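You operate a simulated robot arm through the tools that you are given. There is no shell and no other tool.

You run a simulated robot arm. Do the job below in one go: nothing can be reset, and whatever is moved stays where it is left.

Task
Pack the loupe and the glass weight in the black case and fasten both catches.
Fine: the loupe stands upright; nothing else goes in; shut the lid.
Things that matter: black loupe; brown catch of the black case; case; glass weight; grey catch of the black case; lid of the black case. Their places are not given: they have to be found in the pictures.

The check looks at the end state, three seconds after you hand in, the way a careful person would. Anything else that was tipped, shoved, dropped, spilled or broken makes it a failure. A push-on lid holds only when it is set on centred and level and pressed home; a screw cap is set on level and turned clockwise until tight.

Robot
A 6-joint arm with a two-finger gripper, fixed in place. Base frame: the origin is on the floor under the middle of its stand, x ahead of it, y to its left, z up; the work surface is at about z = 740. Readings come in mm, degrees, newtons and seconds.
It reaches about 1417 mm from its shoulder. Its first joint turns from -166.0 to 166.0 degrees. Payload 3.43 kg.
Tool frame: the origin (TCP) lies between the finger pads and is the grasp point; the fingertips stand 20 mm ahead of it; z points along the fingers, y is the line along which they close. The gripper opens to 190 mm; its body begins 248 mm behind the TCP.
Orientation is that of the tool frame in the base frame, as a unit quaternion [x, y, z, w]. With the fingers straight down and closing along the base's y, the tool's x points along the base's -x, its y along +y and its z along -z.

Tools
- The arm moves only by the tool send_rows. Its argument "deltas" is text: rows parted by semicolons, each of 7 numbers parted by spaces: the turn, a rotation vector about the base's x, y, z in degrees, then the shift along the base's x, y, z in mm, then the opening, from 0 (shut) to 1 (fully open). In form: wx wy wz x y z jaw; .... A call has 1 to 20 rows; each row is the pose to reach, as a shift and turn from the pose commanded when the call began. Rows are played at 5 a second. More than 50 mm and 8.6 degrees between two rows, or a gripper value outside its range, and nothing of the call is played. Where a pose cannot be reached the arm comes as near as it can. A force on the tool above 40 N (or 10 N above the force at the start of the call, whichever is more), or a blocked arm, ends the call early, and 0.2 s more pass. Each finger travels about 153 mm/s and halts on what it meets, pressing with about 32 N; the grip force reading is that of the motor and also rises with nothing between the fingers. The clock runs only during rows and for 0.2 s after the last one: add rows that repeat a pose to give the fingers time. The reply holds the time, the measured pose of the TCP, the force on the tool along the base axes, the opening and the grip force, in the units named above and with some noise, with the torque about the TCP (base axes, N m) and any sound that the robot's microphone picked up, and new pictures: "show" is both (left out), scene, wrist or none.
- Cameras (640 x 400 px; columns grow to the right, rows downward): "scene" is fixed at [400, -499.8, 1491.8]; the picture's right is [0.48, -0.88, 0.00], its down [-0.85, -0.47, -0.25] and it looks along [0.22, 0.12, -0.97] (base axes); focal length 214 px, centre (320, 200). "wrist" rides on the gripper at [71, -8, -288] in the tool frame; the picture's right is [0.12, 0.99, 0.00], its down [-0.96, 0.12, -0.25] and it looks along [-0.25, 0.03, 0.97] (tool axes); focal length 261 px, centre (320, 200).
- move_column(by): moves the trunk up (or, below 0, down) by that many mm; the arm rides with it, the base frame stays. It gives what a move gives, with no picture.
- pixel_to_xyz(camera, pixels): for up to 12 pixels [column, row] of the newest picture of that camera ("zoom" is the newest enlarged one), the place [x, y, z] in the base frame of the surface seen there, good to about 3 mm. No time passes.
- zoom(camera, box): a new picture of the part [left, top, right, bottom] of that camera's present view, enlarged. No time passes.
- finish_job(): hands the job in; it is judged then, once.

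Open the gripper and draw the arm clear of the work before you hand the job in, unless the task says otherwise.

The tools are called as a command line: name --argument value ..., lists and objects as JSON in quotes. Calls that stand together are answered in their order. send_rows: Moves the arm, as the interface text tells. Its arguments: {"type":"object","properties":{"deltas":{"type":"string"},"show":{"type":"string","enum":["both","scene","wrist","none"]}},"required":["deltas"]} The other tools are called the same way: move_column (by) moves the trunk up or down; pixel_to_xyz (camera, pixels) gives the place of the surface under pixels of a picture; zoom (camera, box) takes an enlarged picture of a part of a camera's view; finish_job () hands the job in.

At the start:

```text
time_s: 0.0
tcp_pos: [711.1, -392.5, 1090.4]
tcp_rot: [0.0, 1.0, 0.0, -0.001]
wrist_force: [0.3, 0.4, -0.1]
torque: [0.02, -0.01, 0.0]
finger_gap: 190.0
gripper_force: 0.1
trunk travel left (down, up): [-300.0, 140.0]
```

scene: 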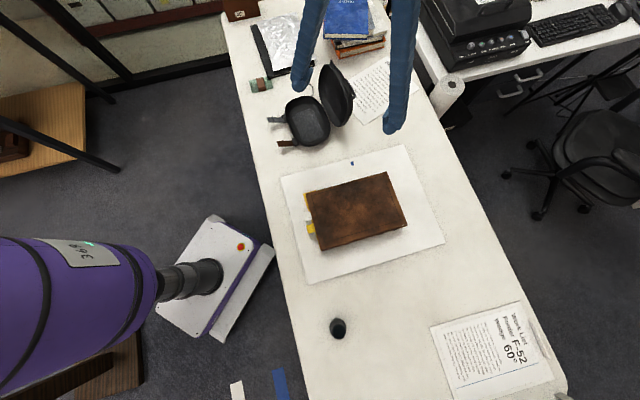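
wrist: 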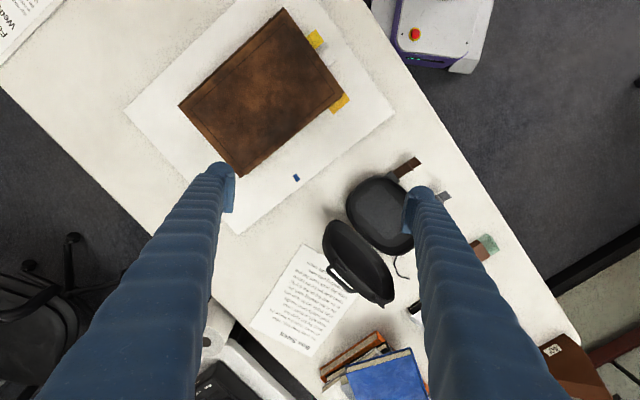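

I can see the open black case around scene (308,118), a dark cylinder at (338,328) and a brown book on a sheet. I'll zoom in on these parts to identify the loupe and the glass weight.

zoom --camera "scene" --box '[230, 40, 390, 170]'

zoom --camera "scene" --box '[270, 140, 450, 280]'

zoom --camera "scene" --box '[290, 280, 390, 370]'

zoom --camera "wrist" --box '[290, 130, 530, 330]'

```text
3.08 times, centred on (310, 105) of scene
```

zoom: 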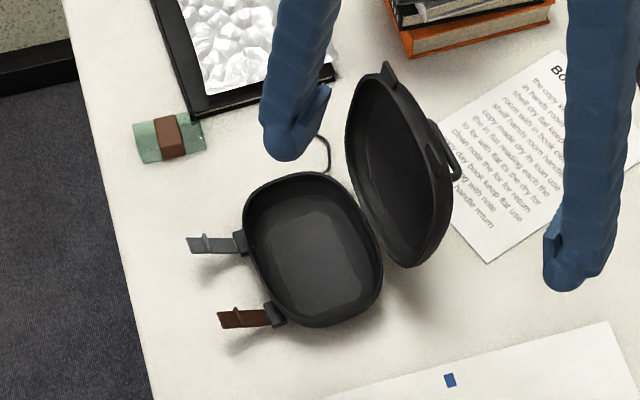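

```text
2.86 times, centred on (360, 210) of scene
```

zoom: 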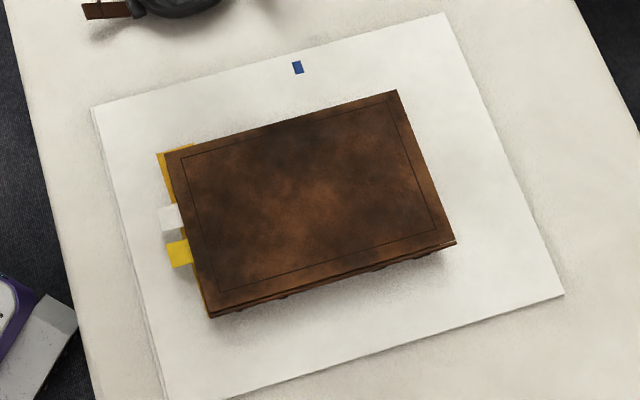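

```text
4.44 times, centred on (340, 325) of scene
```

zoom: 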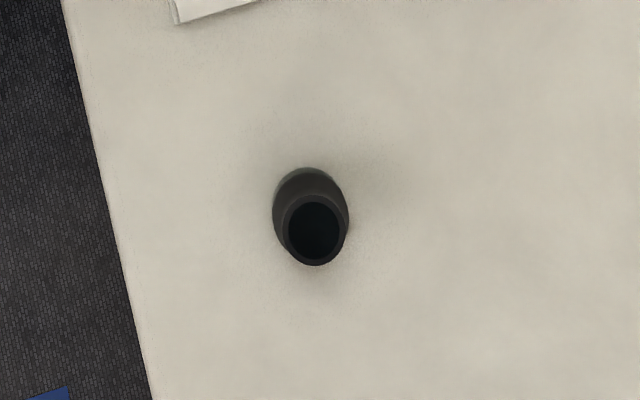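

```text
2.00 times, centred on (410, 230) of wrist
```

zoom: 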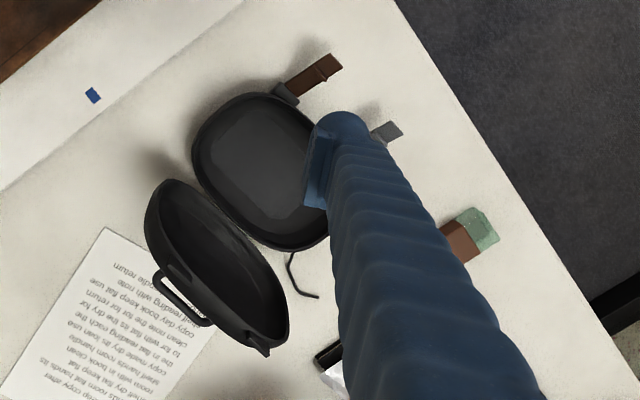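

The glass weight seems to be the green block with brown band at scene (260,85), and the loupe is the dark cylinder at (338,328). I'll measure the key points on them and on the case.

zoom --camera "scene" --box '[230, 40, 390, 170]'

pixel_to_xyz --camera "zoom" --pixels '[[140, 160], [138, 125], [190, 112], [204, 148], [170, 140], [250, 190], [330, 180], [378, 270], [300, 326], [255, 270], [310, 250], [290, 300]]'

pixel_to_xyz --camera "zoom" --pixels '[[195, 245], [230, 242], [242, 242], [225, 320], [262, 317], [272, 313], [385, 70], [365, 90], [430, 130], [455, 170], [405, 262], [355, 170]]'

pixel_to_xyz --camera "scene" --pixels '[[337, 319], [341, 338], [341, 332], [332, 330], [346, 330], [300, 350], [280, 200], [330, 160], [353, 163], [238, 60]]'

```text
3.08 times, centred on (310, 105) of scene
```

zoom: 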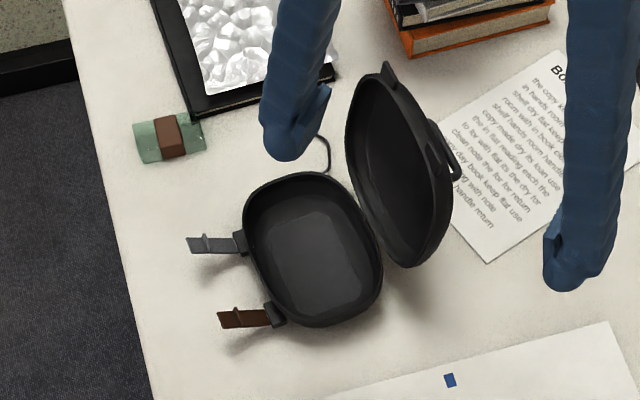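

```text
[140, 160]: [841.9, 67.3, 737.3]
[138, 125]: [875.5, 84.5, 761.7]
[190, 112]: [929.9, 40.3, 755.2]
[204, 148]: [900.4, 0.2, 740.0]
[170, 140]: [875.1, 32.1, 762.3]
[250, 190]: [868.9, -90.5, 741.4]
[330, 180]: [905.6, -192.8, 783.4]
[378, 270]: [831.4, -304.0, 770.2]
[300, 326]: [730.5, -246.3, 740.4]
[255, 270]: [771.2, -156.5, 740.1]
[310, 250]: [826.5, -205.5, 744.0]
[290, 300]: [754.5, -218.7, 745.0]
```

```text
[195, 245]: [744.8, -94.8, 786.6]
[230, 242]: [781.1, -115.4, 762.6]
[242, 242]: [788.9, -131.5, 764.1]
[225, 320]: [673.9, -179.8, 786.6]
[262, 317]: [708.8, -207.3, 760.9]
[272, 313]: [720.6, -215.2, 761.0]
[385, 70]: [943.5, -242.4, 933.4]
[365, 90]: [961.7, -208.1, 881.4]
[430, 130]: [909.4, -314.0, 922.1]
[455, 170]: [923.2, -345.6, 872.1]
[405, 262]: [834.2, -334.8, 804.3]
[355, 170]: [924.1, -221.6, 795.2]
```

```text
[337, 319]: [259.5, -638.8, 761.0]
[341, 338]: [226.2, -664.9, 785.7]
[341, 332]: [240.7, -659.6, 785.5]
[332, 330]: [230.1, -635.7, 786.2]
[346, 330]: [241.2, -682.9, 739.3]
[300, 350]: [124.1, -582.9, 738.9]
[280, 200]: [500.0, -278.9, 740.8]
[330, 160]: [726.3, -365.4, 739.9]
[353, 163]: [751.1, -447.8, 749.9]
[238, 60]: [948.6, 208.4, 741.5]
```

Now I'll zoom on the loupe to get its diameter and height precisely.

zoom --camera "scene" --box '[315, 305, 363, 345]'

```text
10.00 times, centred on (339, 325) of scene
```

zoom: 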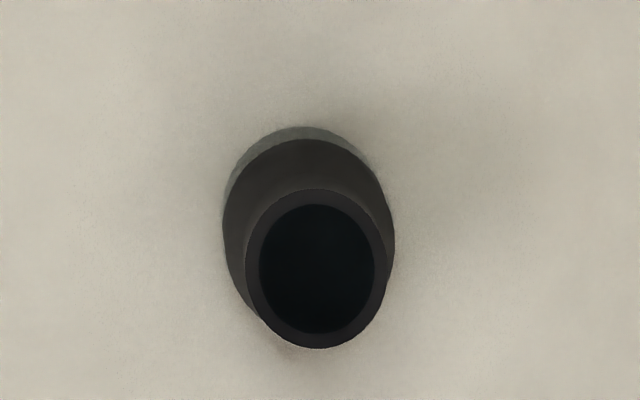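

pixel_to_xyz --camera "zoom" --pixels '[[320, 197], [318, 342], [252, 270], [382, 265], [318, 270], [300, 150], [235, 230], [385, 230], [300, 130], [240, 180], [375, 185], [225, 215]]'

```text
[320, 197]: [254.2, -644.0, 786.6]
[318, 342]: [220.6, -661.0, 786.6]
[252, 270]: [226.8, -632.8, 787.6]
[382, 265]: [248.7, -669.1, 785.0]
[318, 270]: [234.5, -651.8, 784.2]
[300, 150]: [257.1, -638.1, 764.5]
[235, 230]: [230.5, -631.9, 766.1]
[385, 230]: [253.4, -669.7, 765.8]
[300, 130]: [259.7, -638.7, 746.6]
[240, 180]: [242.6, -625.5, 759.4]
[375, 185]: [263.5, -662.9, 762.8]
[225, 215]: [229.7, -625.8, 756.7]
```

The loupe stands at about (238,-651), ~46 mm tall, ~50 mm base. I'll move the wrist camera over the case and glass weight for a better look.

send_rows --deltas "0 0 0 10 45 0 1; 0 0 0 20 90 0 1; 0 0 0 30 135 0 1; 0 0 0 36 173 0 1; 0 0 0 36 200 0 1; 0 0 0 36 200 0 1"

```text
time_s: 1.4
tcp_pos: [745.8, -193.2, 1088.9]
tcp_rot: [-0.001, 1.0, 0.0, 0.0]
wrist_force: [0.1, 0.1, -0.5]
torque: [-0.02, 0.0, 0.0]
finger_gap: 190.0
gripper_force: 0.2
trunk travel left (down, up): [-300.0, 140.0]
```

scene: 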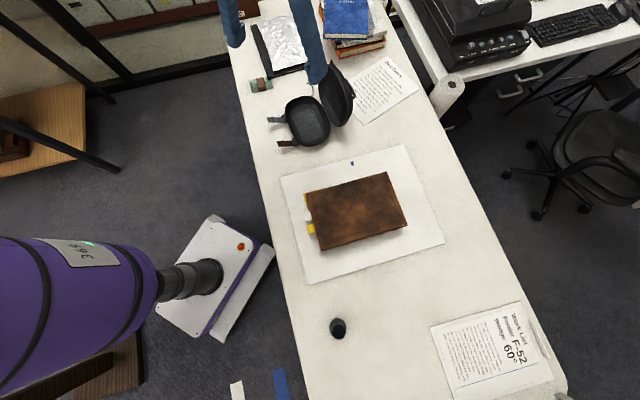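
wrist: 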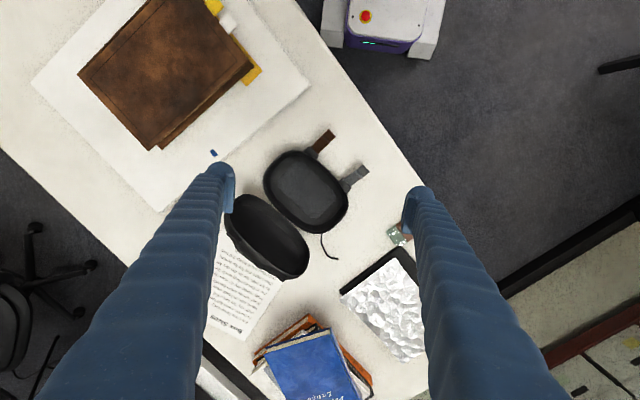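

zoom --camera "wrist" --box '[210, 110, 430, 290]'

```text
2.22 times, centred on (320, 200) of wrist
```

zoom: 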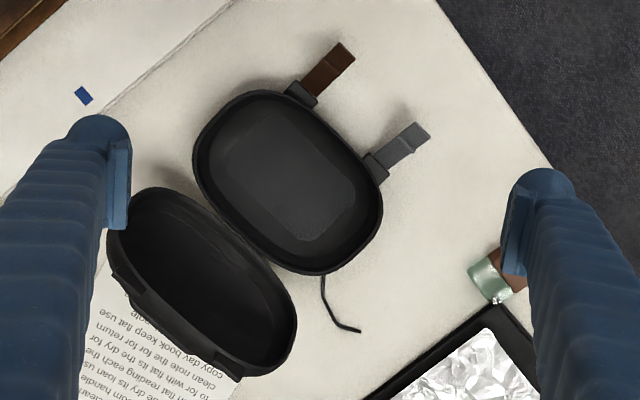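

This view shows the tray interior clearly, with the catches lying open outward and the lid leaning back. I'll measure the rim, floor, catches and lid.

pixel_to_xyz --camera "zoom" --pixels '[[196, 155], [250, 93], [300, 100], [375, 190], [378, 220], [325, 270], [285, 262], [230, 215], [240, 140], [320, 150], [350, 210], [290, 230]]'

pixel_to_xyz --camera "zoom" --pixels '[[298, 93], [312, 104], [320, 75], [338, 52], [350, 58], [345, 70], [370, 160], [383, 175], [400, 148], [415, 128], [425, 138], [410, 150]]'

pixel_to_xyz --camera "zoom" --pixels '[[150, 190], [200, 203], [265, 260], [292, 300], [290, 350], [250, 374], [190, 355], [130, 295], [115, 250], [125, 205], [180, 270], [240, 320]]'

pixel_to_xyz --camera "zoom" --pixels '[[322, 280], [340, 325], [360, 331], [470, 265], [490, 300], [505, 295], [515, 280], [490, 270], [112, 270], [160, 340], [225, 372], [120, 235]]'

```text
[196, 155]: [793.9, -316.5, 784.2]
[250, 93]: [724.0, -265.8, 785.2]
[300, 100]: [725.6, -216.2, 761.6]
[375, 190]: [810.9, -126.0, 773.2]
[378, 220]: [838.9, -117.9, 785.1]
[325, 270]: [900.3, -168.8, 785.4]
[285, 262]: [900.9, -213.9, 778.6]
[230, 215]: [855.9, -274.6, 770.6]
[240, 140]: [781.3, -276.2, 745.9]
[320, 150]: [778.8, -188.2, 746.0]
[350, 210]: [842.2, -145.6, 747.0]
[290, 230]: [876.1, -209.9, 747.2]
```

```text
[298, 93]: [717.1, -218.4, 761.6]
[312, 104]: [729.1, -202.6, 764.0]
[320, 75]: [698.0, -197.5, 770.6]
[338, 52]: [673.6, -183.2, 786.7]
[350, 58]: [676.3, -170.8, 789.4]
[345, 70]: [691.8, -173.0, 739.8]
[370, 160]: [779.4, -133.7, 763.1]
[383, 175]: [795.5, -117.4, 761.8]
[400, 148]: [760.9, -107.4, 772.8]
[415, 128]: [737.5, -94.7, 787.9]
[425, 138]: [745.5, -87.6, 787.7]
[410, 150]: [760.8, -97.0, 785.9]
```

```text
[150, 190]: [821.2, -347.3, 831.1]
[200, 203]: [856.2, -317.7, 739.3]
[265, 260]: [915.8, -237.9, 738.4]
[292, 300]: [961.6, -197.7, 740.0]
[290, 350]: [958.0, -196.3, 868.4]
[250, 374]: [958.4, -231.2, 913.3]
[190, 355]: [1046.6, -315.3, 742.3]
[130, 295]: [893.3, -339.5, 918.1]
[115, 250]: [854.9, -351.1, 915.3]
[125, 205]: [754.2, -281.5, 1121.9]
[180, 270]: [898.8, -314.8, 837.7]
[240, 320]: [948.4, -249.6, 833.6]
```

```text
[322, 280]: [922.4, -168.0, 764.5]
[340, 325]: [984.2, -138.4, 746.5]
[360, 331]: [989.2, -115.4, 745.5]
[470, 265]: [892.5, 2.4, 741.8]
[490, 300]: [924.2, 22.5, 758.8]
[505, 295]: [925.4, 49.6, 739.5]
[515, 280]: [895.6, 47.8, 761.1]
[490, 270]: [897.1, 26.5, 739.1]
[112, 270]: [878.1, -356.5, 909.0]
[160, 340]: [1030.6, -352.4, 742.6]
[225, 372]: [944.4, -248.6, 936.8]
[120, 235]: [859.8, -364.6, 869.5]
```

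I'll zoom scene views on the weight, the lid and catches now that the fingers are less in the way.

zoom --camera "scene" --box '[240, 65, 290, 105]'

pixel_to_xyz --camera "zoom" --pixels '[[100, 200], [130, 120], [300, 120], [330, 180], [200, 150], [240, 180], [110, 280], [320, 250], [220, 130], [280, 140], [150, 240], [260, 230]]'

zoom --camera "scene" --box '[260, 55, 364, 155]'

```text
10.00 times, centred on (265, 85) of scene
```

zoom: 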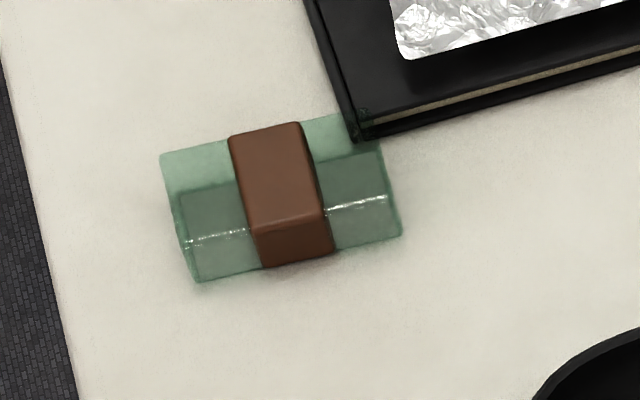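

```text
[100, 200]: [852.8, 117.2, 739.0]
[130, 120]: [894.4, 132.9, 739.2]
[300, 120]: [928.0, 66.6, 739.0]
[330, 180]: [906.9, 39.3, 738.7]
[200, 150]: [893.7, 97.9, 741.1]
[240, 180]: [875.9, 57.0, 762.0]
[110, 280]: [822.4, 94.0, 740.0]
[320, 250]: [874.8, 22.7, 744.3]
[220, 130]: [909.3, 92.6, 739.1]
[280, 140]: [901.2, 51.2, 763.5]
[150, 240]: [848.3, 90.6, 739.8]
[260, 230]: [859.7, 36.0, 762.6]
```

```text
4.00 times, centred on (312, 105) of scene
```

zoom: 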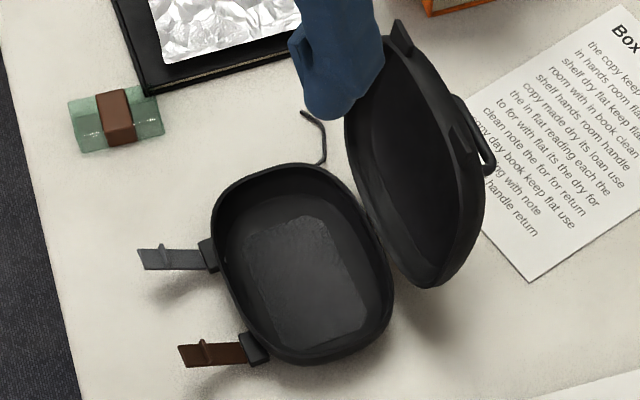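

The lid carries two hook tabs at its front edge and the catches are open. I'll measure the weight's brown band corners precisely.

zoom --camera "scene" --box '[240, 65, 290, 105]'

pixel_to_xyz --camera "zoom" --pixels '[[236, 146], [296, 130], [318, 212], [254, 220], [266, 260], [330, 246], [170, 165], [192, 235], [196, 275], [400, 232], [385, 200], [350, 135]]'

```text
10.00 times, centred on (265, 85) of scene
```

zoom: 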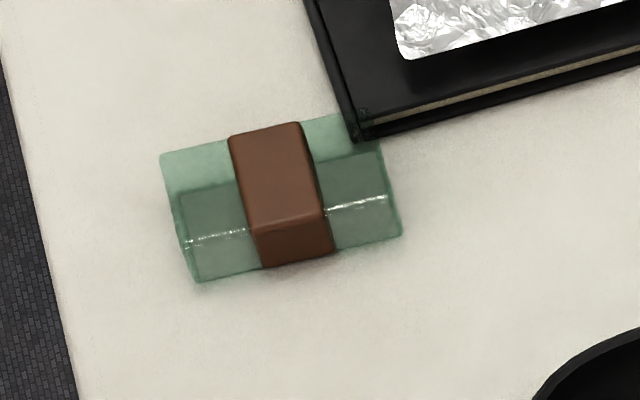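

```text
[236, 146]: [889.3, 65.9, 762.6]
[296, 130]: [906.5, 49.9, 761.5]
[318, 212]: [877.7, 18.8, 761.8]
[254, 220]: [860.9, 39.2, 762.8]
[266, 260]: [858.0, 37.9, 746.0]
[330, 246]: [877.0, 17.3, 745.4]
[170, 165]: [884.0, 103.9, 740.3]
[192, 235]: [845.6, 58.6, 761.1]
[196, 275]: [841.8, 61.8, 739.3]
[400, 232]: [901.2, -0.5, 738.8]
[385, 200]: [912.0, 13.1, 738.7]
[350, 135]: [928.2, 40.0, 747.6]
```

The weight is ~86×43×23 mm, centred near (885,45), long axis at about −45°. I'll move above it with the tool turned −45° and the jaws partly closed, looking at it and at the fingers.

send_rows --deltas "0 0 -6 17 30 -10 0.9; 0 0 -12 34 60 -20 0.8; 0 0 -18 51 90 -30 0.7; 0 0 -24 68 120 -40 0.6; 0 0 -30 85 150 -50 0.55; 0 0 -36 102 180 -60 0.55; 0 0 -41 120 210 -75 0.55; 0 0 -45 139 238 -90 0.55; 0 0 -45 139 238 -90 0.55"

```text
time_s: 3.4
tcp_pos: [885.4, 45.5, 1000.6]
tcp_rot: [0.384, 0.923, 0.0, 0.0]
wrist_force: [-0.5, -0.1, -0.8]
torque: [-0.08, -0.04, -0.01]
finger_gap: 104.6
gripper_force: 0.0
trunk travel left (down, up): [-300.0, 140.0]
```

scene: 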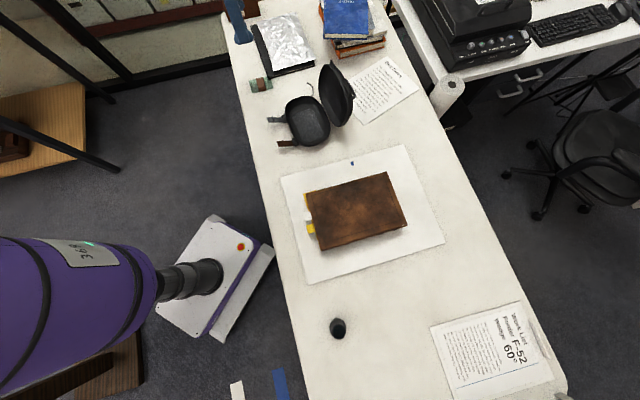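
wrist: 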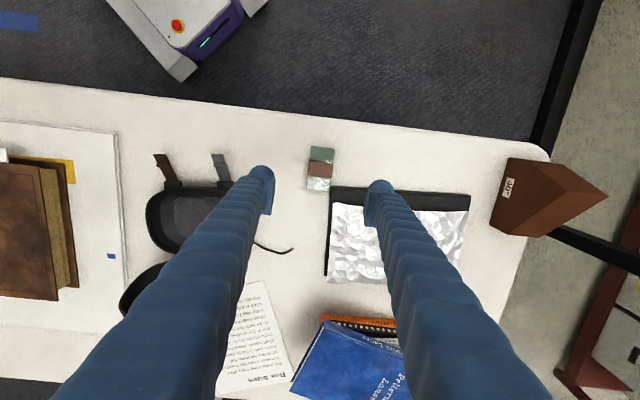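

The weight appears at wrist (320,168) with its long axis along the picture's vertical, so the closing axis is aligned. I'll zoom to check the finger thickness and alignment.

zoom --camera "wrist" --box '[240, 130, 400, 230]'

pixel_to_xyz --camera "zoom" --pixels '[[285, 125], [365, 130], [360, 175], [280, 170], [320, 150], [282, 65], [375, 70], [270, 235], [355, 245], [370, 230], [140, 200], [520, 230]]'

```text
4.00 times, centred on (320, 180) of wrist
```

zoom: 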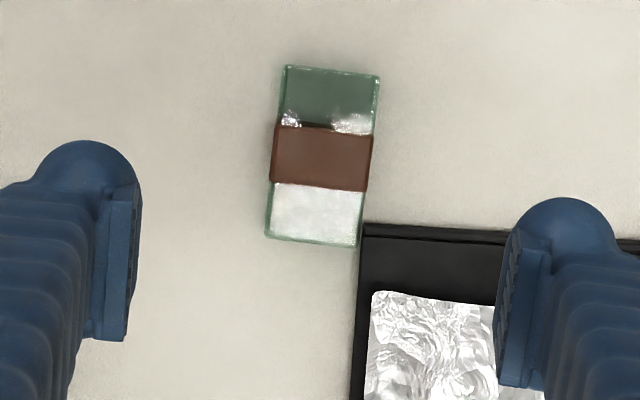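

```text
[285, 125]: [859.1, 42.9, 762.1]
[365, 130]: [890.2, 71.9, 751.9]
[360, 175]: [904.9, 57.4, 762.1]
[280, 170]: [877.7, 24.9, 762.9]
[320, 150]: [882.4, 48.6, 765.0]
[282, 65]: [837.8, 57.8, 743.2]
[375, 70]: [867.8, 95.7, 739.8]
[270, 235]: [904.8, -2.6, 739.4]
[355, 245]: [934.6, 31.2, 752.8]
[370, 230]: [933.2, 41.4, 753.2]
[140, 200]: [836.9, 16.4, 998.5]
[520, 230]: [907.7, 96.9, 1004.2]
```

Alignment is good (weight centre ≈ (885.5,46)). I'll descend with an 80 mm opening to fingertips a few mm above the table.

send_rows --deltas "0 0 0 0 0 -40 0.45; 0 0 0 0 0.5 -80 0.42; 0 0 0 0 0.5 -120 0.42; 0 0 0 0 0.5 -160 0.42; 0 0 0 0 0.5 -190 0.42; 0 0 0 0 0.5 -190 0.42"

```text
time_s: 4.8
tcp_pos: [883.0, 47.7, 811.4]
tcp_rot: [0.382, 0.924, 0.0, 0.0]
wrist_force: [0.1, -0.1, 0.2]
torque: [0.01, -0.01, -0.01]
finger_gap: 79.8
gripper_force: 0.0
trunk travel left (down, up): [-300.0, 140.0]
```

scene: 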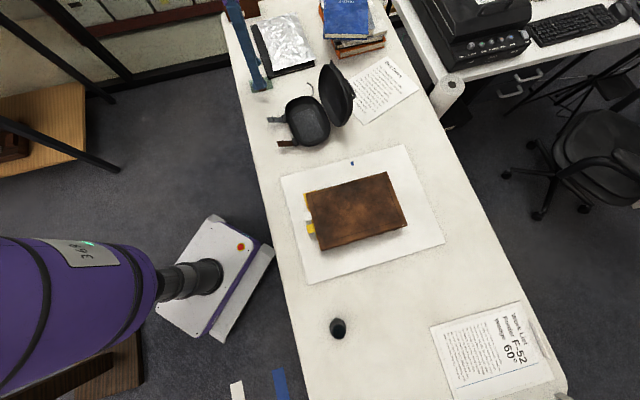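
wrist: 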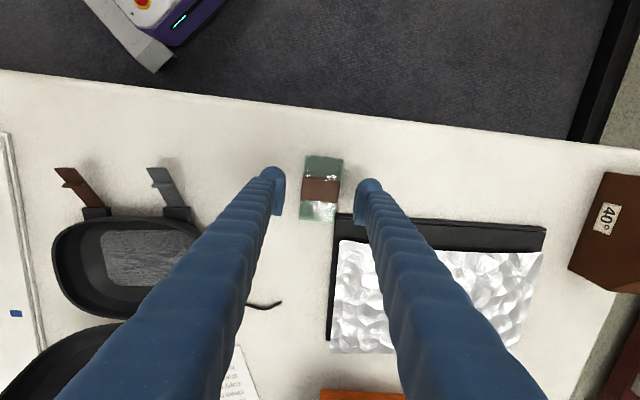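

zoom --camera "wrist" --box '[250, 140, 410, 240]'

```text
4.00 times, centred on (330, 190) of wrist
```

zoom: 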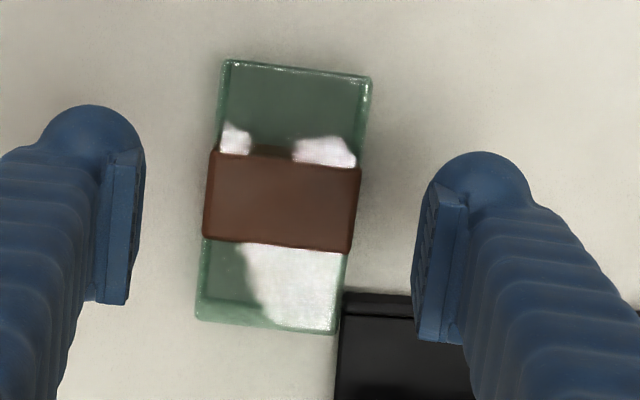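

The band centre (zoom (282,197)) matches the projected TCP point (278,195), so I descend the last 47 mm and close.

send_rows --deltas "0 0 0 1 0 -20 0.42; 0 0 0 1 0 -36 0.42; 0 0 0 1 0 -46 0.42; 0 0 0 1 0 -46 0.42; 0 0 0 1 0 -46 0.3; 0 0 0 1 0 -46 0.2; 0 0 0 1 0 -46 0.15; 0 0 0 1 0 -46 0.15; 0 0 0 1 0 -46 0.15"

```text
time_s: 6.8
tcp_pos: [885.7, 46.6, 764.7]
tcp_rot: [0.384, 0.923, 0.0, -0.001]
wrist_force: [-0.2, -1.2, 0.0]
torque: [0.0, -0.06, -0.01]
finger_gap: 48.9
gripper_force: 32.6
trunk travel left (down, up): [-300.0, 140.0]
```

scene: 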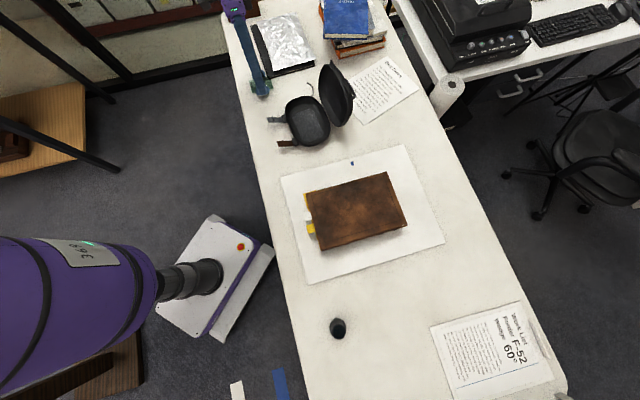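
wrist: 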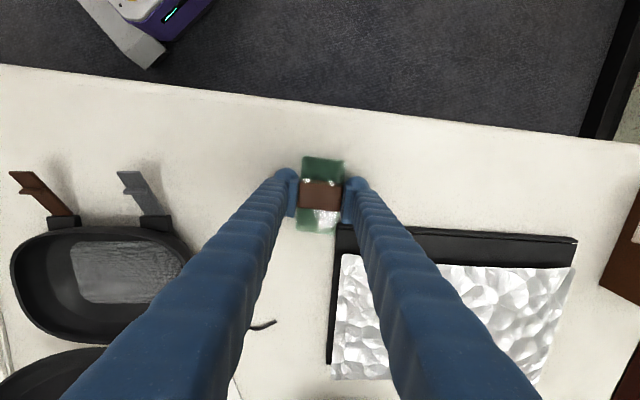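

The weight is gripped (gap 48.9 mm, 32.6 N). I'll lift it straight up, then carry it above the front side of the case while turning 8° to line up with the case.

send_rows --deltas "0 0 0 0 0 30 0.15; 0 0 0 0 0 70 0.15; 0 0 0 0 0 110 0.15; 0 0 0 0 0 150 0.15; 0 0 0 0 0 200 0.15; 0 0 0 -10 -30 240 0.15; 0 0 2 -25 -70 260 0.15; 0 0 4 -40 -110 260 0.15; 0 0 6 -55 -150 260 0.15; 0 0 8 -70 -190 260 0.15; 0 0 8 -80 -230 260 0.15; 0 0 8 -82 -260 260 0.15; 0 0 8 -82 -275 260 0.15; 0 0 8 -82 -275 260 0.15"

```text
refused: row 6 steps farther than a row can; nothing moved
```

Row 6 exceeded the 50 mm step; I'll resend with smaller steps.

send_rows --deltas "0 0 0 0 0 30 0.15; 0 0 0 0 0 70 0.15; 0 0 0 0 0 110 0.15; 0 0 0 0 0 150 0.15; 0 0 0 0 0 195 0.15; 0 0 0 -5 -20 230 0.15; 0 0 1 -15 -50 250 0.15; 0 0 2 -25 -80 260 0.15; 0 0 4 -40 -120 260 0.15; 0 0 6 -55 -160 260 0.15; 0 0 8 -70 -200 260 0.15; 0 0 8 -80 -240 260 0.15; 0 0 8 -84 -275 260 0.15; 0 0 8 -84 -280 260 0.15; 0 0 8 -84 -280 260 0.15"

```text
time_s: 10.0
tcp_pos: [801.7, -233.2, 1023.3]
tcp_rot: [0.318, 0.948, 0.0, 0.0]
wrist_force: [0.7, 0.0, -0.4]
torque: [-0.06, -0.04, 0.0]
finger_gap: 28.5
gripper_force: 0.0
trunk travel left (down, up): [-300.0, 140.0]
```

scene: 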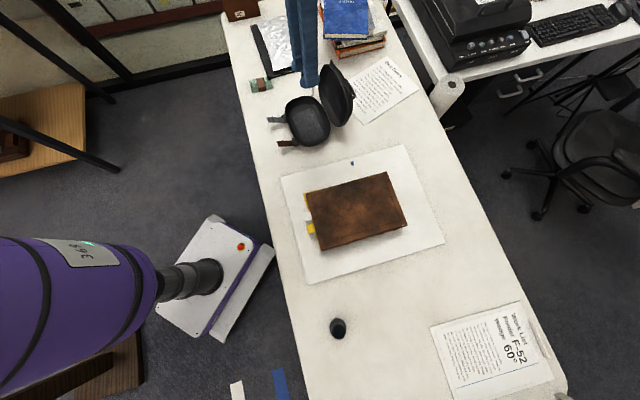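
wrist: 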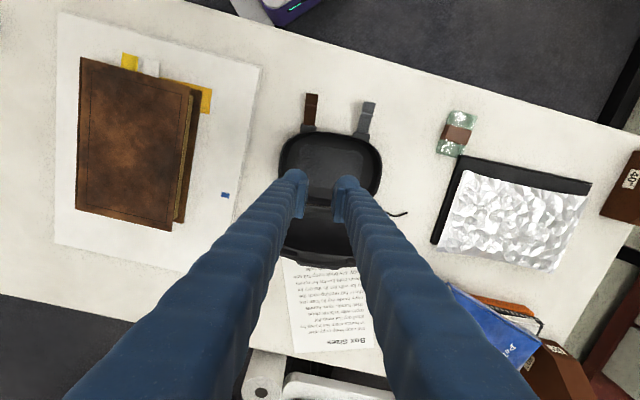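

The fingers are empty (gap 28.5 mm) and the weight is still near its old spot at wrist (455,133). I'll check where it is now and whether it moved.

zoom --camera "wrist" --box '[400, 90, 520, 180]'

zoom --camera "scene" --box '[240, 65, 290, 105]'

pixel_to_xyz --camera "zoom" --pixels '[[236, 146], [296, 130], [318, 212], [254, 220], [266, 260], [330, 246], [280, 175]]'

```text
4.44 times, centred on (460, 135) of wrist
```

zoom: 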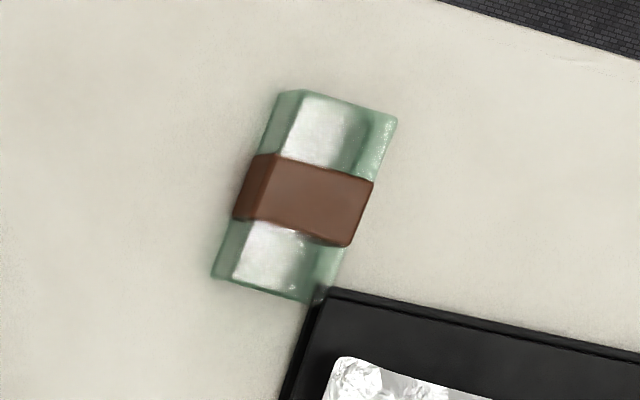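

```text
10.00 times, centred on (265, 85) of scene
```

zoom: 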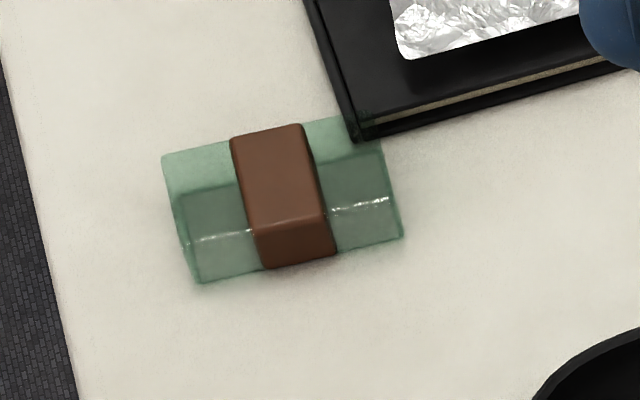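

```text
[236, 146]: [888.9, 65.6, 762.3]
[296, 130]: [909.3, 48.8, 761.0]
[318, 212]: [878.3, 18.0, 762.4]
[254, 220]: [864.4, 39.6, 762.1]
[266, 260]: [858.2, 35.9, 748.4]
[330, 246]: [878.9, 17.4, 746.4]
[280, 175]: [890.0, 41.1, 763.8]
```

The weight didn't move; it slipped from the pads. I'll go back, open to 80 mm, and grip lower with full closing command, lifting slowly while watching the gap.

send_rows --deltas "0 0 -2 10 40 0 0.3; 0 0 -4 20 80 0 0.42; 0 0 -6 35 120 0 0.42; 0 0 -8 50 160 -5 0.42; 0 0 -8 60 200 -20 0.42; 0 0 -8 75 240 -40 0.42; 0 0 -8 84 270 -70 0.42; 0 0 -8 84 280 -110 0.42; 0 0 -8 84 280 -150 0.42; 0 0 -8 84 280 -190 0.42; 0 0 -8 84 280 -215 0.42; 0 0 -8 84 280 -215 0.42"

```text
time_s: 12.6
tcp_pos: [885.7, 45.7, 806.6]
tcp_rot: [0.383, 0.924, 0.0, 0.0]
wrist_force: [-0.3, 0.6, -0.4]
torque: [0.0, 0.0, 0.02]
finger_gap: 79.6
gripper_force: 0.0
trunk travel left (down, up): [-300.0, 140.0]
```

scene: 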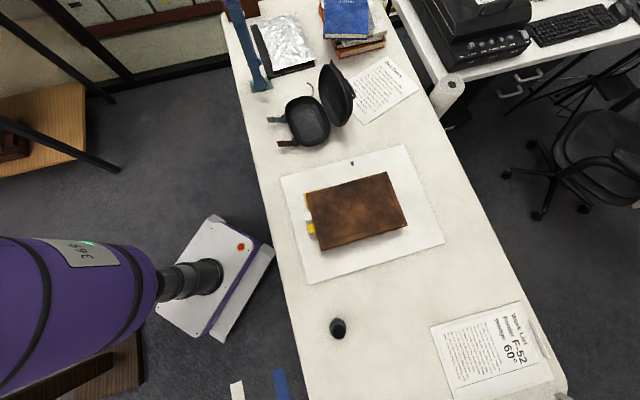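
wrist: 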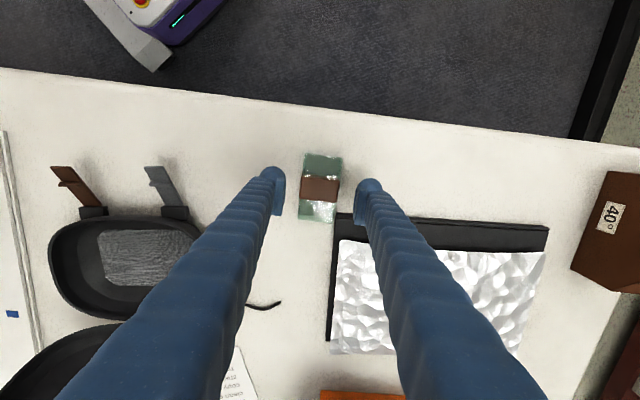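

Positioned over the weight again; now I descend ~45 mm and close fully, without lifting yet.

send_rows --deltas "0 0 0 0 0 -20 0.42; 0 0 0 0 0 -36 0.42; 0 0 0 0 0 -44.5 0.42; 0 0 0 0 0 -44.5 0.42; 0 0 0 0 0 -44.5 0.25; 0 0 0 0 0 -44.5 0.1; 0 0 0 0 0 -44.5 0; 0 0 0 0 0 -44.5 0; 0 0 0 0 0 -44.5 0; 0 0 0 0 0 -44.5 0"

zoom --camera "wrist" --box '[260, 140, 380, 240]'

```text
time_s: 14.8
tcp_pos: [886.3, 44.8, 764.5]
tcp_rot: [0.383, 0.924, -0.001, 0.0]
wrist_force: [0.3, -0.2, 1.1]
torque: [-0.04, -0.01, -0.09]
finger_gap: 48.8
gripper_force: 32.4
trunk travel left (down, up): [-300.0, 140.0]
```

scene: 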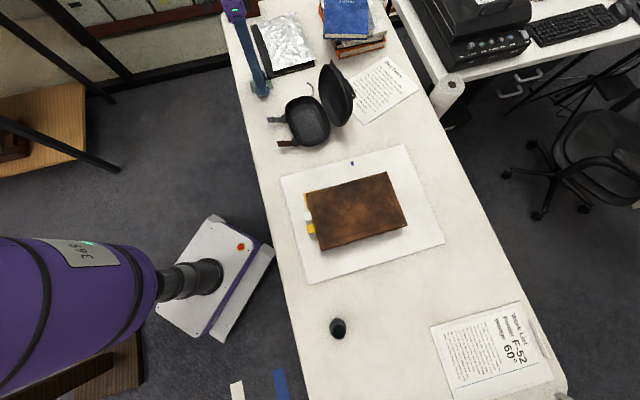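
wrist: 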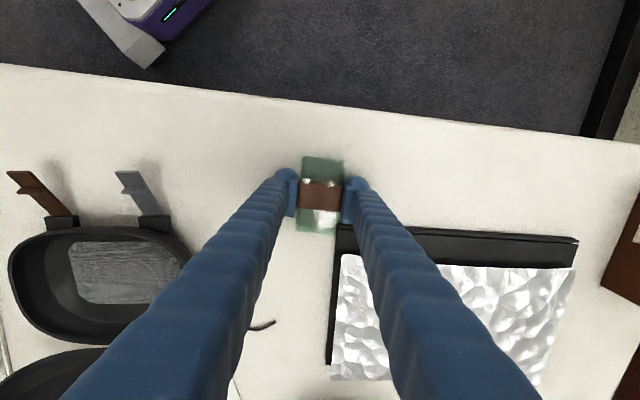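

```text
4.00 times, centred on (320, 190) of wrist
```

zoom: 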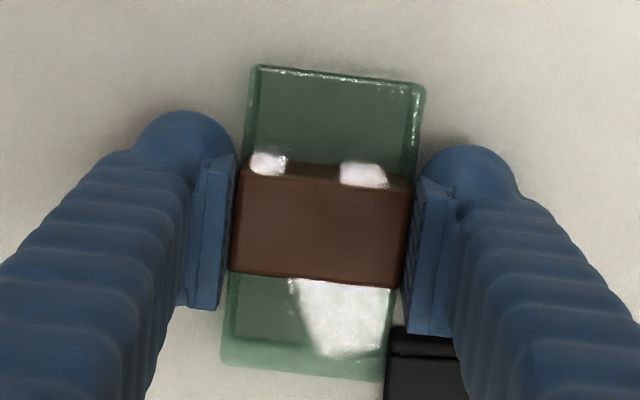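

Both pads meet the band. I'll lift slowly by 25 mm and check the gap.

send_rows --deltas "0 0 0 0 0 1 0; 0 0 0 0 0 3 0; 0 0 0 0 0 6 0; 0 0 0 0 0 9 0; 0 0 0 0 0 12 0; 0 0 0 0 0 15 0; 0 0 0 0 0 18 0; 0 0 0 0 0 21 0; 0 0 0 0 0 25 0; 0 0 0 0 0 25 0" --show "wrist"

zoom --camera "wrist" --box '[260, 140, 380, 240]'

```text
time_s: 17.0
tcp_pos: [885.0, 45.8, 790.1]
tcp_rot: [0.383, 0.924, -0.001, -0.001]
wrist_force: [0.2, 0.4, -2.5]
torque: [0.01, 0.01, 0.01]
finger_gap: 48.7
gripper_force: 31.7
trunk travel left (down, up): [-300.0, 140.0]
```

wrist: 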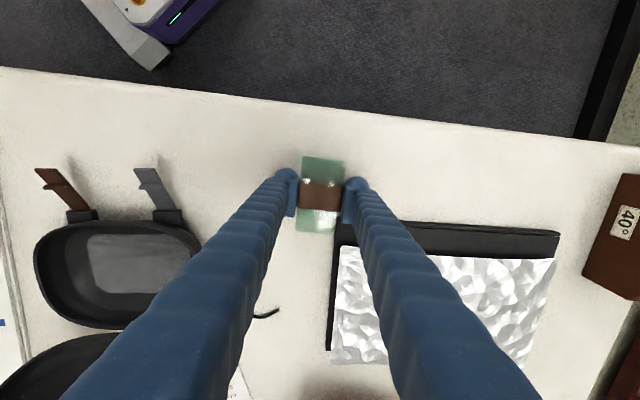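

```text
4.00 times, centred on (320, 190) of wrist
```

zoom: 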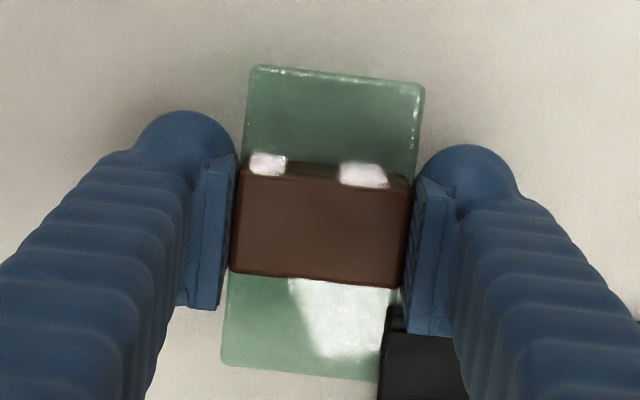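

Now the weight is held (gap 48.7 mm, about −2.5 N load). I'll lift gently further, and check before carrying it across.

send_rows --deltas "0 0 0 0 0 3 0; 0 0 0 0 0 8 0; 0 0 0 0 0 15 0; 0 0 0 0 0 23 0; 0 0 0 0 0 32 0; 0 0 0 0 0 42 0; 0 0 0 0 0 52 0; 0 0 0 0 0 62 0; 0 0 0 0 0 72 0; 0 0 0 0 0 82 0; 0 0 0 0 0 92 0; 0 0 0 0 0 102 0; 0 0 0 0 0 112 0; 0 0 0 0 0 122 0; 0 0 0 0 0 132 0; 0 0 0 0 0 142 0; 0 0 0 0 0 150 0; 0 0 0 0 0 156 0; 0 0 0 0 0 160 0; 0 0 0 0 0 160 0" --show "wrist"

```text
time_s: 21.2
tcp_pos: [886.4, 44.2, 949.0]
tcp_rot: [0.383, 0.924, -0.001, -0.001]
wrist_force: [-0.1, 0.0, -1.5]
torque: [-0.01, 0.03, -0.01]
finger_gap: 48.9
gripper_force: 32.0
trunk travel left (down, up): [-300.0, 140.0]
```

wrist: 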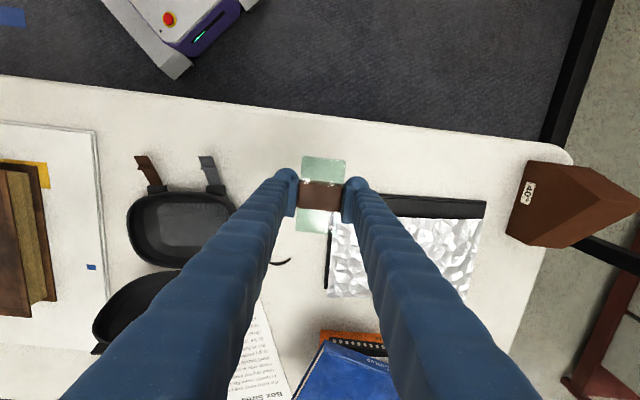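

Weight still held. This view shows the tray unobstructed, so I'll zoom on it to measure its inner floor and rim.

zoom --camera "wrist" --box '[90, 140, 250, 270]'

pixel_to_xyz --camera "zoom" --pixels '[[148, 250], [170, 360], [300, 440], [560, 300], [540, 215], [370, 200], [250, 240], [260, 360], [490, 350], [500, 240], [380, 290], [200, 220]]'

```text
3.08 times, centred on (170, 205) of wrist
```

zoom: 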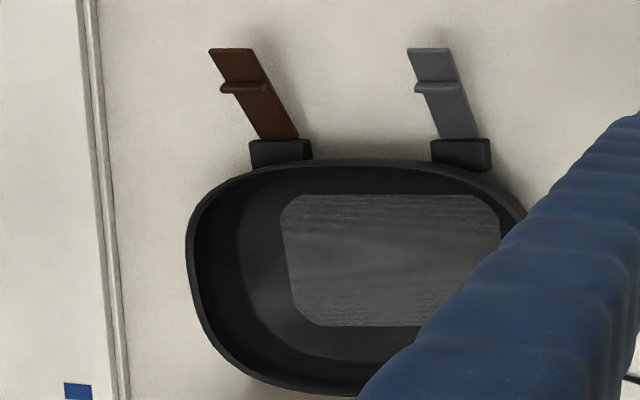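

```text
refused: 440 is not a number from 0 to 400
```

pixel_to_xyz --camera "zoom" --pixels '[[190, 250], [215, 200], [350, 163], [350, 178], [350, 192], [350, 200], [235, 260], [260, 260], [275, 260], [290, 260], [330, 320], [330, 350]]'

pixel_to_xyz --camera "zoom" --pixels '[[330, 375], [330, 392], [450, 200], [500, 220], [400, 260], [245, 88], [232, 52], [280, 130], [440, 88], [430, 52], [465, 130], [222, 85]]'

pixel_to_xyz --camera "zoom" --pixels '[[266, 87], [255, 148], [308, 148], [280, 140], [415, 88], [462, 88], [435, 148], [488, 148], [212, 52], [252, 52], [408, 52], [448, 52]]'

```text
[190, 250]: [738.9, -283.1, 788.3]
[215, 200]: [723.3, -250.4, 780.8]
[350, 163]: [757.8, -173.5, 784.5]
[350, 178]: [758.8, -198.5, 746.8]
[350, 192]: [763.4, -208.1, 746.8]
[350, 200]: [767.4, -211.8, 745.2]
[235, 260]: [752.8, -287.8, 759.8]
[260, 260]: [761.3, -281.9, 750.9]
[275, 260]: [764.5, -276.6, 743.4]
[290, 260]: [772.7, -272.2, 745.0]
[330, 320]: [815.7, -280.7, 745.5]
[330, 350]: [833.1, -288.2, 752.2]
```

```text
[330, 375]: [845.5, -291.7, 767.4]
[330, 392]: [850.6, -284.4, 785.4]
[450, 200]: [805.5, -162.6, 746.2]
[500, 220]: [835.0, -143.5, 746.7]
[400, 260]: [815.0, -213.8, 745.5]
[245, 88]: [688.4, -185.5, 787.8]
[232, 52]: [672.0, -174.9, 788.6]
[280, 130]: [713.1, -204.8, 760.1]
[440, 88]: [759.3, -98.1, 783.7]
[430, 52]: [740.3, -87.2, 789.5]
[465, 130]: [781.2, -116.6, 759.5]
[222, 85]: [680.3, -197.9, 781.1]
```

```text
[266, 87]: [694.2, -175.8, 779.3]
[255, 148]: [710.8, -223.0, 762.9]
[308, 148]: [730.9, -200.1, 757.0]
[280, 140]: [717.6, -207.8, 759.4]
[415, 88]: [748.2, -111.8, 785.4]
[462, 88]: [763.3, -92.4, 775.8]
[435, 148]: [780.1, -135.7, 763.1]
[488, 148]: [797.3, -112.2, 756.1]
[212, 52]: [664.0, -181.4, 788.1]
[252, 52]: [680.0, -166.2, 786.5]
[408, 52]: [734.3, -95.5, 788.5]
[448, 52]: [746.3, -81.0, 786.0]
```

The tray centre works out at about (814,-217), floor z≈746, with room for the weight crosswise. I'll carry the weight over gently at a safe height, turning 8°.

send_rows --deltas "0 0 0 0 0 8 0; 0 0 0 -2 -6 20 0; 0 0 0.5 -5 -16 32 0; 0 0 1 -9 -30 44 0; 0 0 2 -15 -48 54 0; 0 0 3 -21 -70 60 0; 0 0 4 -28 -92 60 0; 0 0 5 -35 -116 60 0; 0 0 6 -42 -140 60 0; 0 0 7 -49 -164 60 0; 0 0 8 -57 -188 60 0; 0 0 8 -64 -212 60 0; 0 0 8 -71 -236 60 0; 0 0 8 -77 -256 60 0; 0 0 8 -81 -268 60 0; 0 0 8 -83 -275 60 0; 0 0 8 -84 -278 60 0; 0 0 8 -84 -278 60 0; 0 0 8 -84 -278 60 0"

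zoom --camera "wrist" --box '[240, 80, 410, 200]'

```text
time_s: 25.2
tcp_pos: [800.9, -233.4, 1008.8]
tcp_rot: [0.318, 0.948, 0.0, 0.0]
wrist_force: [0.3, -0.4, -2.4]
torque: [0.0, -0.01, 0.01]
finger_gap: 48.9
gripper_force: 32.4
trunk travel left (down, up): [-300.0, 140.0]
```

scene: 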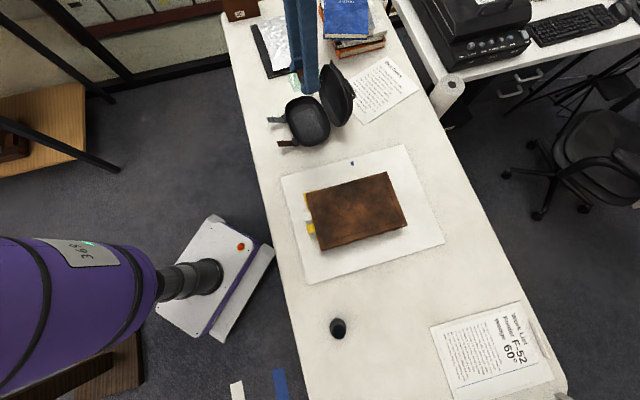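
wrist: 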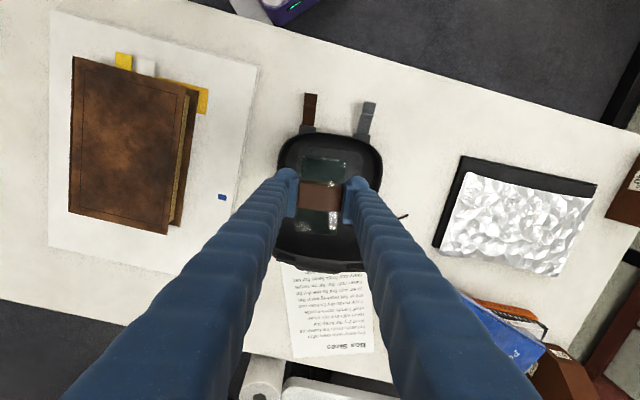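

```text
3.33 times, centred on (325, 140) of wrist
```

zoom: 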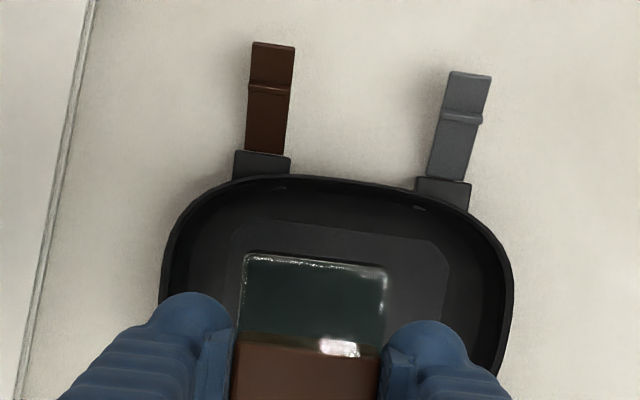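

The weight is aligned over the tray. I'll lower it to about 20 mm above the tray floor and look again.

send_rows --deltas "0 0 0 0 0 -5 0; 0 0 0 0 0 -15 0; 0 0 0 0 0 -30 0; 0 0 0 0 0 -48 0; 0 0 0 0 0 -68 0; 0 0 0 0 0 -88 0; 0 0 0 0 0 -108 0; 0 0 0 0 0 -128 0; 0 0 0 0 0 -148 0; 0 0 0 0 0 -168 0; 0 0 0 0 0 -185 0; 0 0 0 0 0 -200 0; 0 0 0 0 0 -210 0; 0 0 0 0 0 -216 0; 0 0 0 0 0 -218 0; 0 0 0 0 0 -218 0"

zoom --camera "wrist" --box '[220, 90, 420, 230]'

```text
time_s: 28.6
tcp_pos: [802.2, -231.9, 792.6]
tcp_rot: [0.317, 0.948, 0.0, 0.001]
wrist_force: [-0.8, 1.3, -1.8]
torque: [0.03, 0.01, 0.03]
finger_gap: 49.0
gripper_force: 31.7
trunk travel left (down, up): [-300.0, 140.0]
```

scene: 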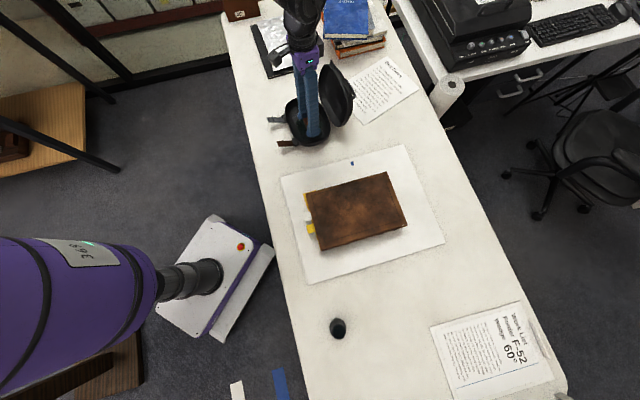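
wrist: 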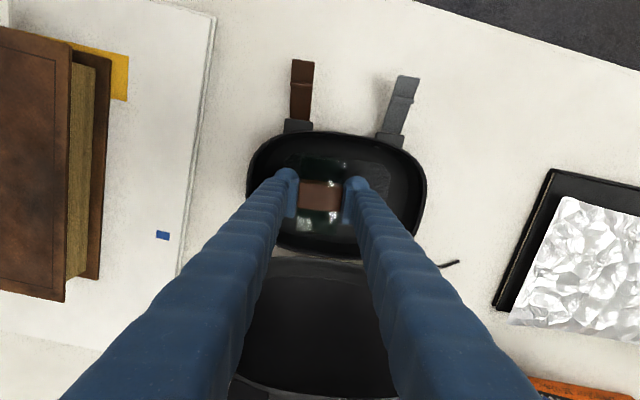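

```text
2.86 times, centred on (320, 160) of wrist
```

zoom: 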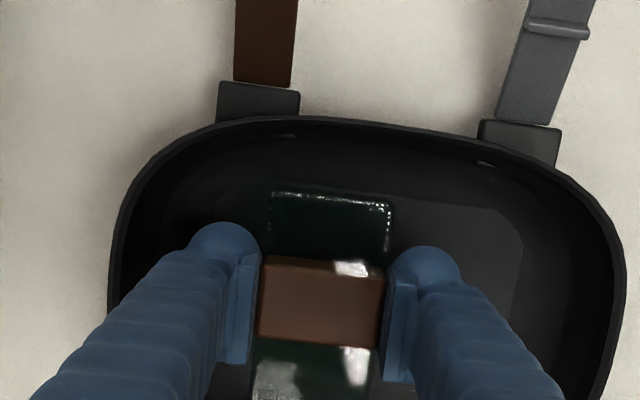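

There's good clearance. I'll shift 6 mm toward the tray's brown-catch end and lower to just touching the floor.

send_rows --deltas "0 0 0 -2 -2.5 0 0; 0 0 0 -3.6 -4.8 -3 0; 0 0 0 -3.6 -4.8 -8 0; 0 0 0 -3.6 -4.8 -13 0; 0 0 0 -3.6 -4.8 -16 0; 0 0 0 -3.6 -4.8 -18 0; 0 0 0 -3.6 -4.8 -19 0; 0 0 0 -3.6 -4.8 -20 0; 0 0 0 -3.6 -4.8 -20 0" --show "wrist"

```text
time_s: 30.6
tcp_pos: [799.0, -237.2, 772.5]
tcp_rot: [0.318, 0.948, 0.001, -0.001]
wrist_force: [0.5, 0.0, -1.5]
torque: [-0.01, -0.04, -0.05]
finger_gap: 48.8
gripper_force: 32.0
trunk travel left (down, up): [-300.0, 140.0]
```

wrist: 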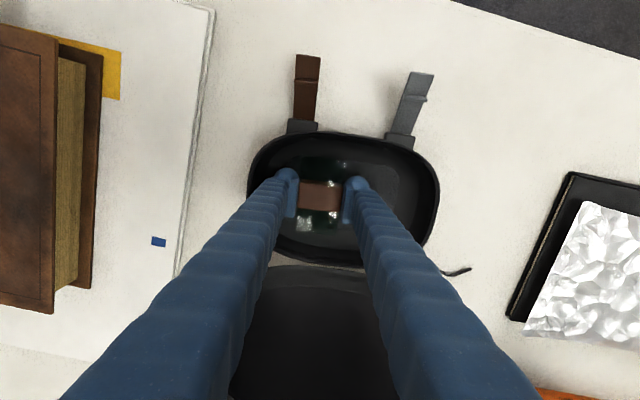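

Still carrying the load; I'll lower in 0.5 mm steps and see the force change.

send_rows --deltas "0 0 0 0 0 -0.5 0; 0 0 0 0 0 -1 0; 0 0 0 0 0 -1.5 0; 0 0 0 0 0 -1.5 0" --show "none"

```text
time_s: 31.6
tcp_pos: [797.0, -236.4, 769.8]
tcp_rot: [0.317, 0.948, 0.0, 0.0]
wrist_force: [0.0, 0.2, -2.2]
torque: [-0.01, -0.01, 0.02]
finger_gap: 48.8
gripper_force: 31.5
trunk travel left (down, up): [-300.0, 140.0]
```

send_rows --deltas "0 0 0 0 0 -0.5 0; 0 0 0 0 0 -1 0; 0 0 0 0 0 -1.5 0; 0 0 0 0 0 -1.5 0" --show "none"

```text
time_s: 32.6
tcp_pos: [797.9, -236.9, 770.1]
tcp_rot: [0.317, 0.948, 0.0, -0.001]
wrist_force: [0.0, -0.9, -3.1]
torque: [-0.04, -0.02, -0.02]
finger_gap: 49.0
gripper_force: 31.7
trunk travel left (down, up): [-300.0, 140.0]
```

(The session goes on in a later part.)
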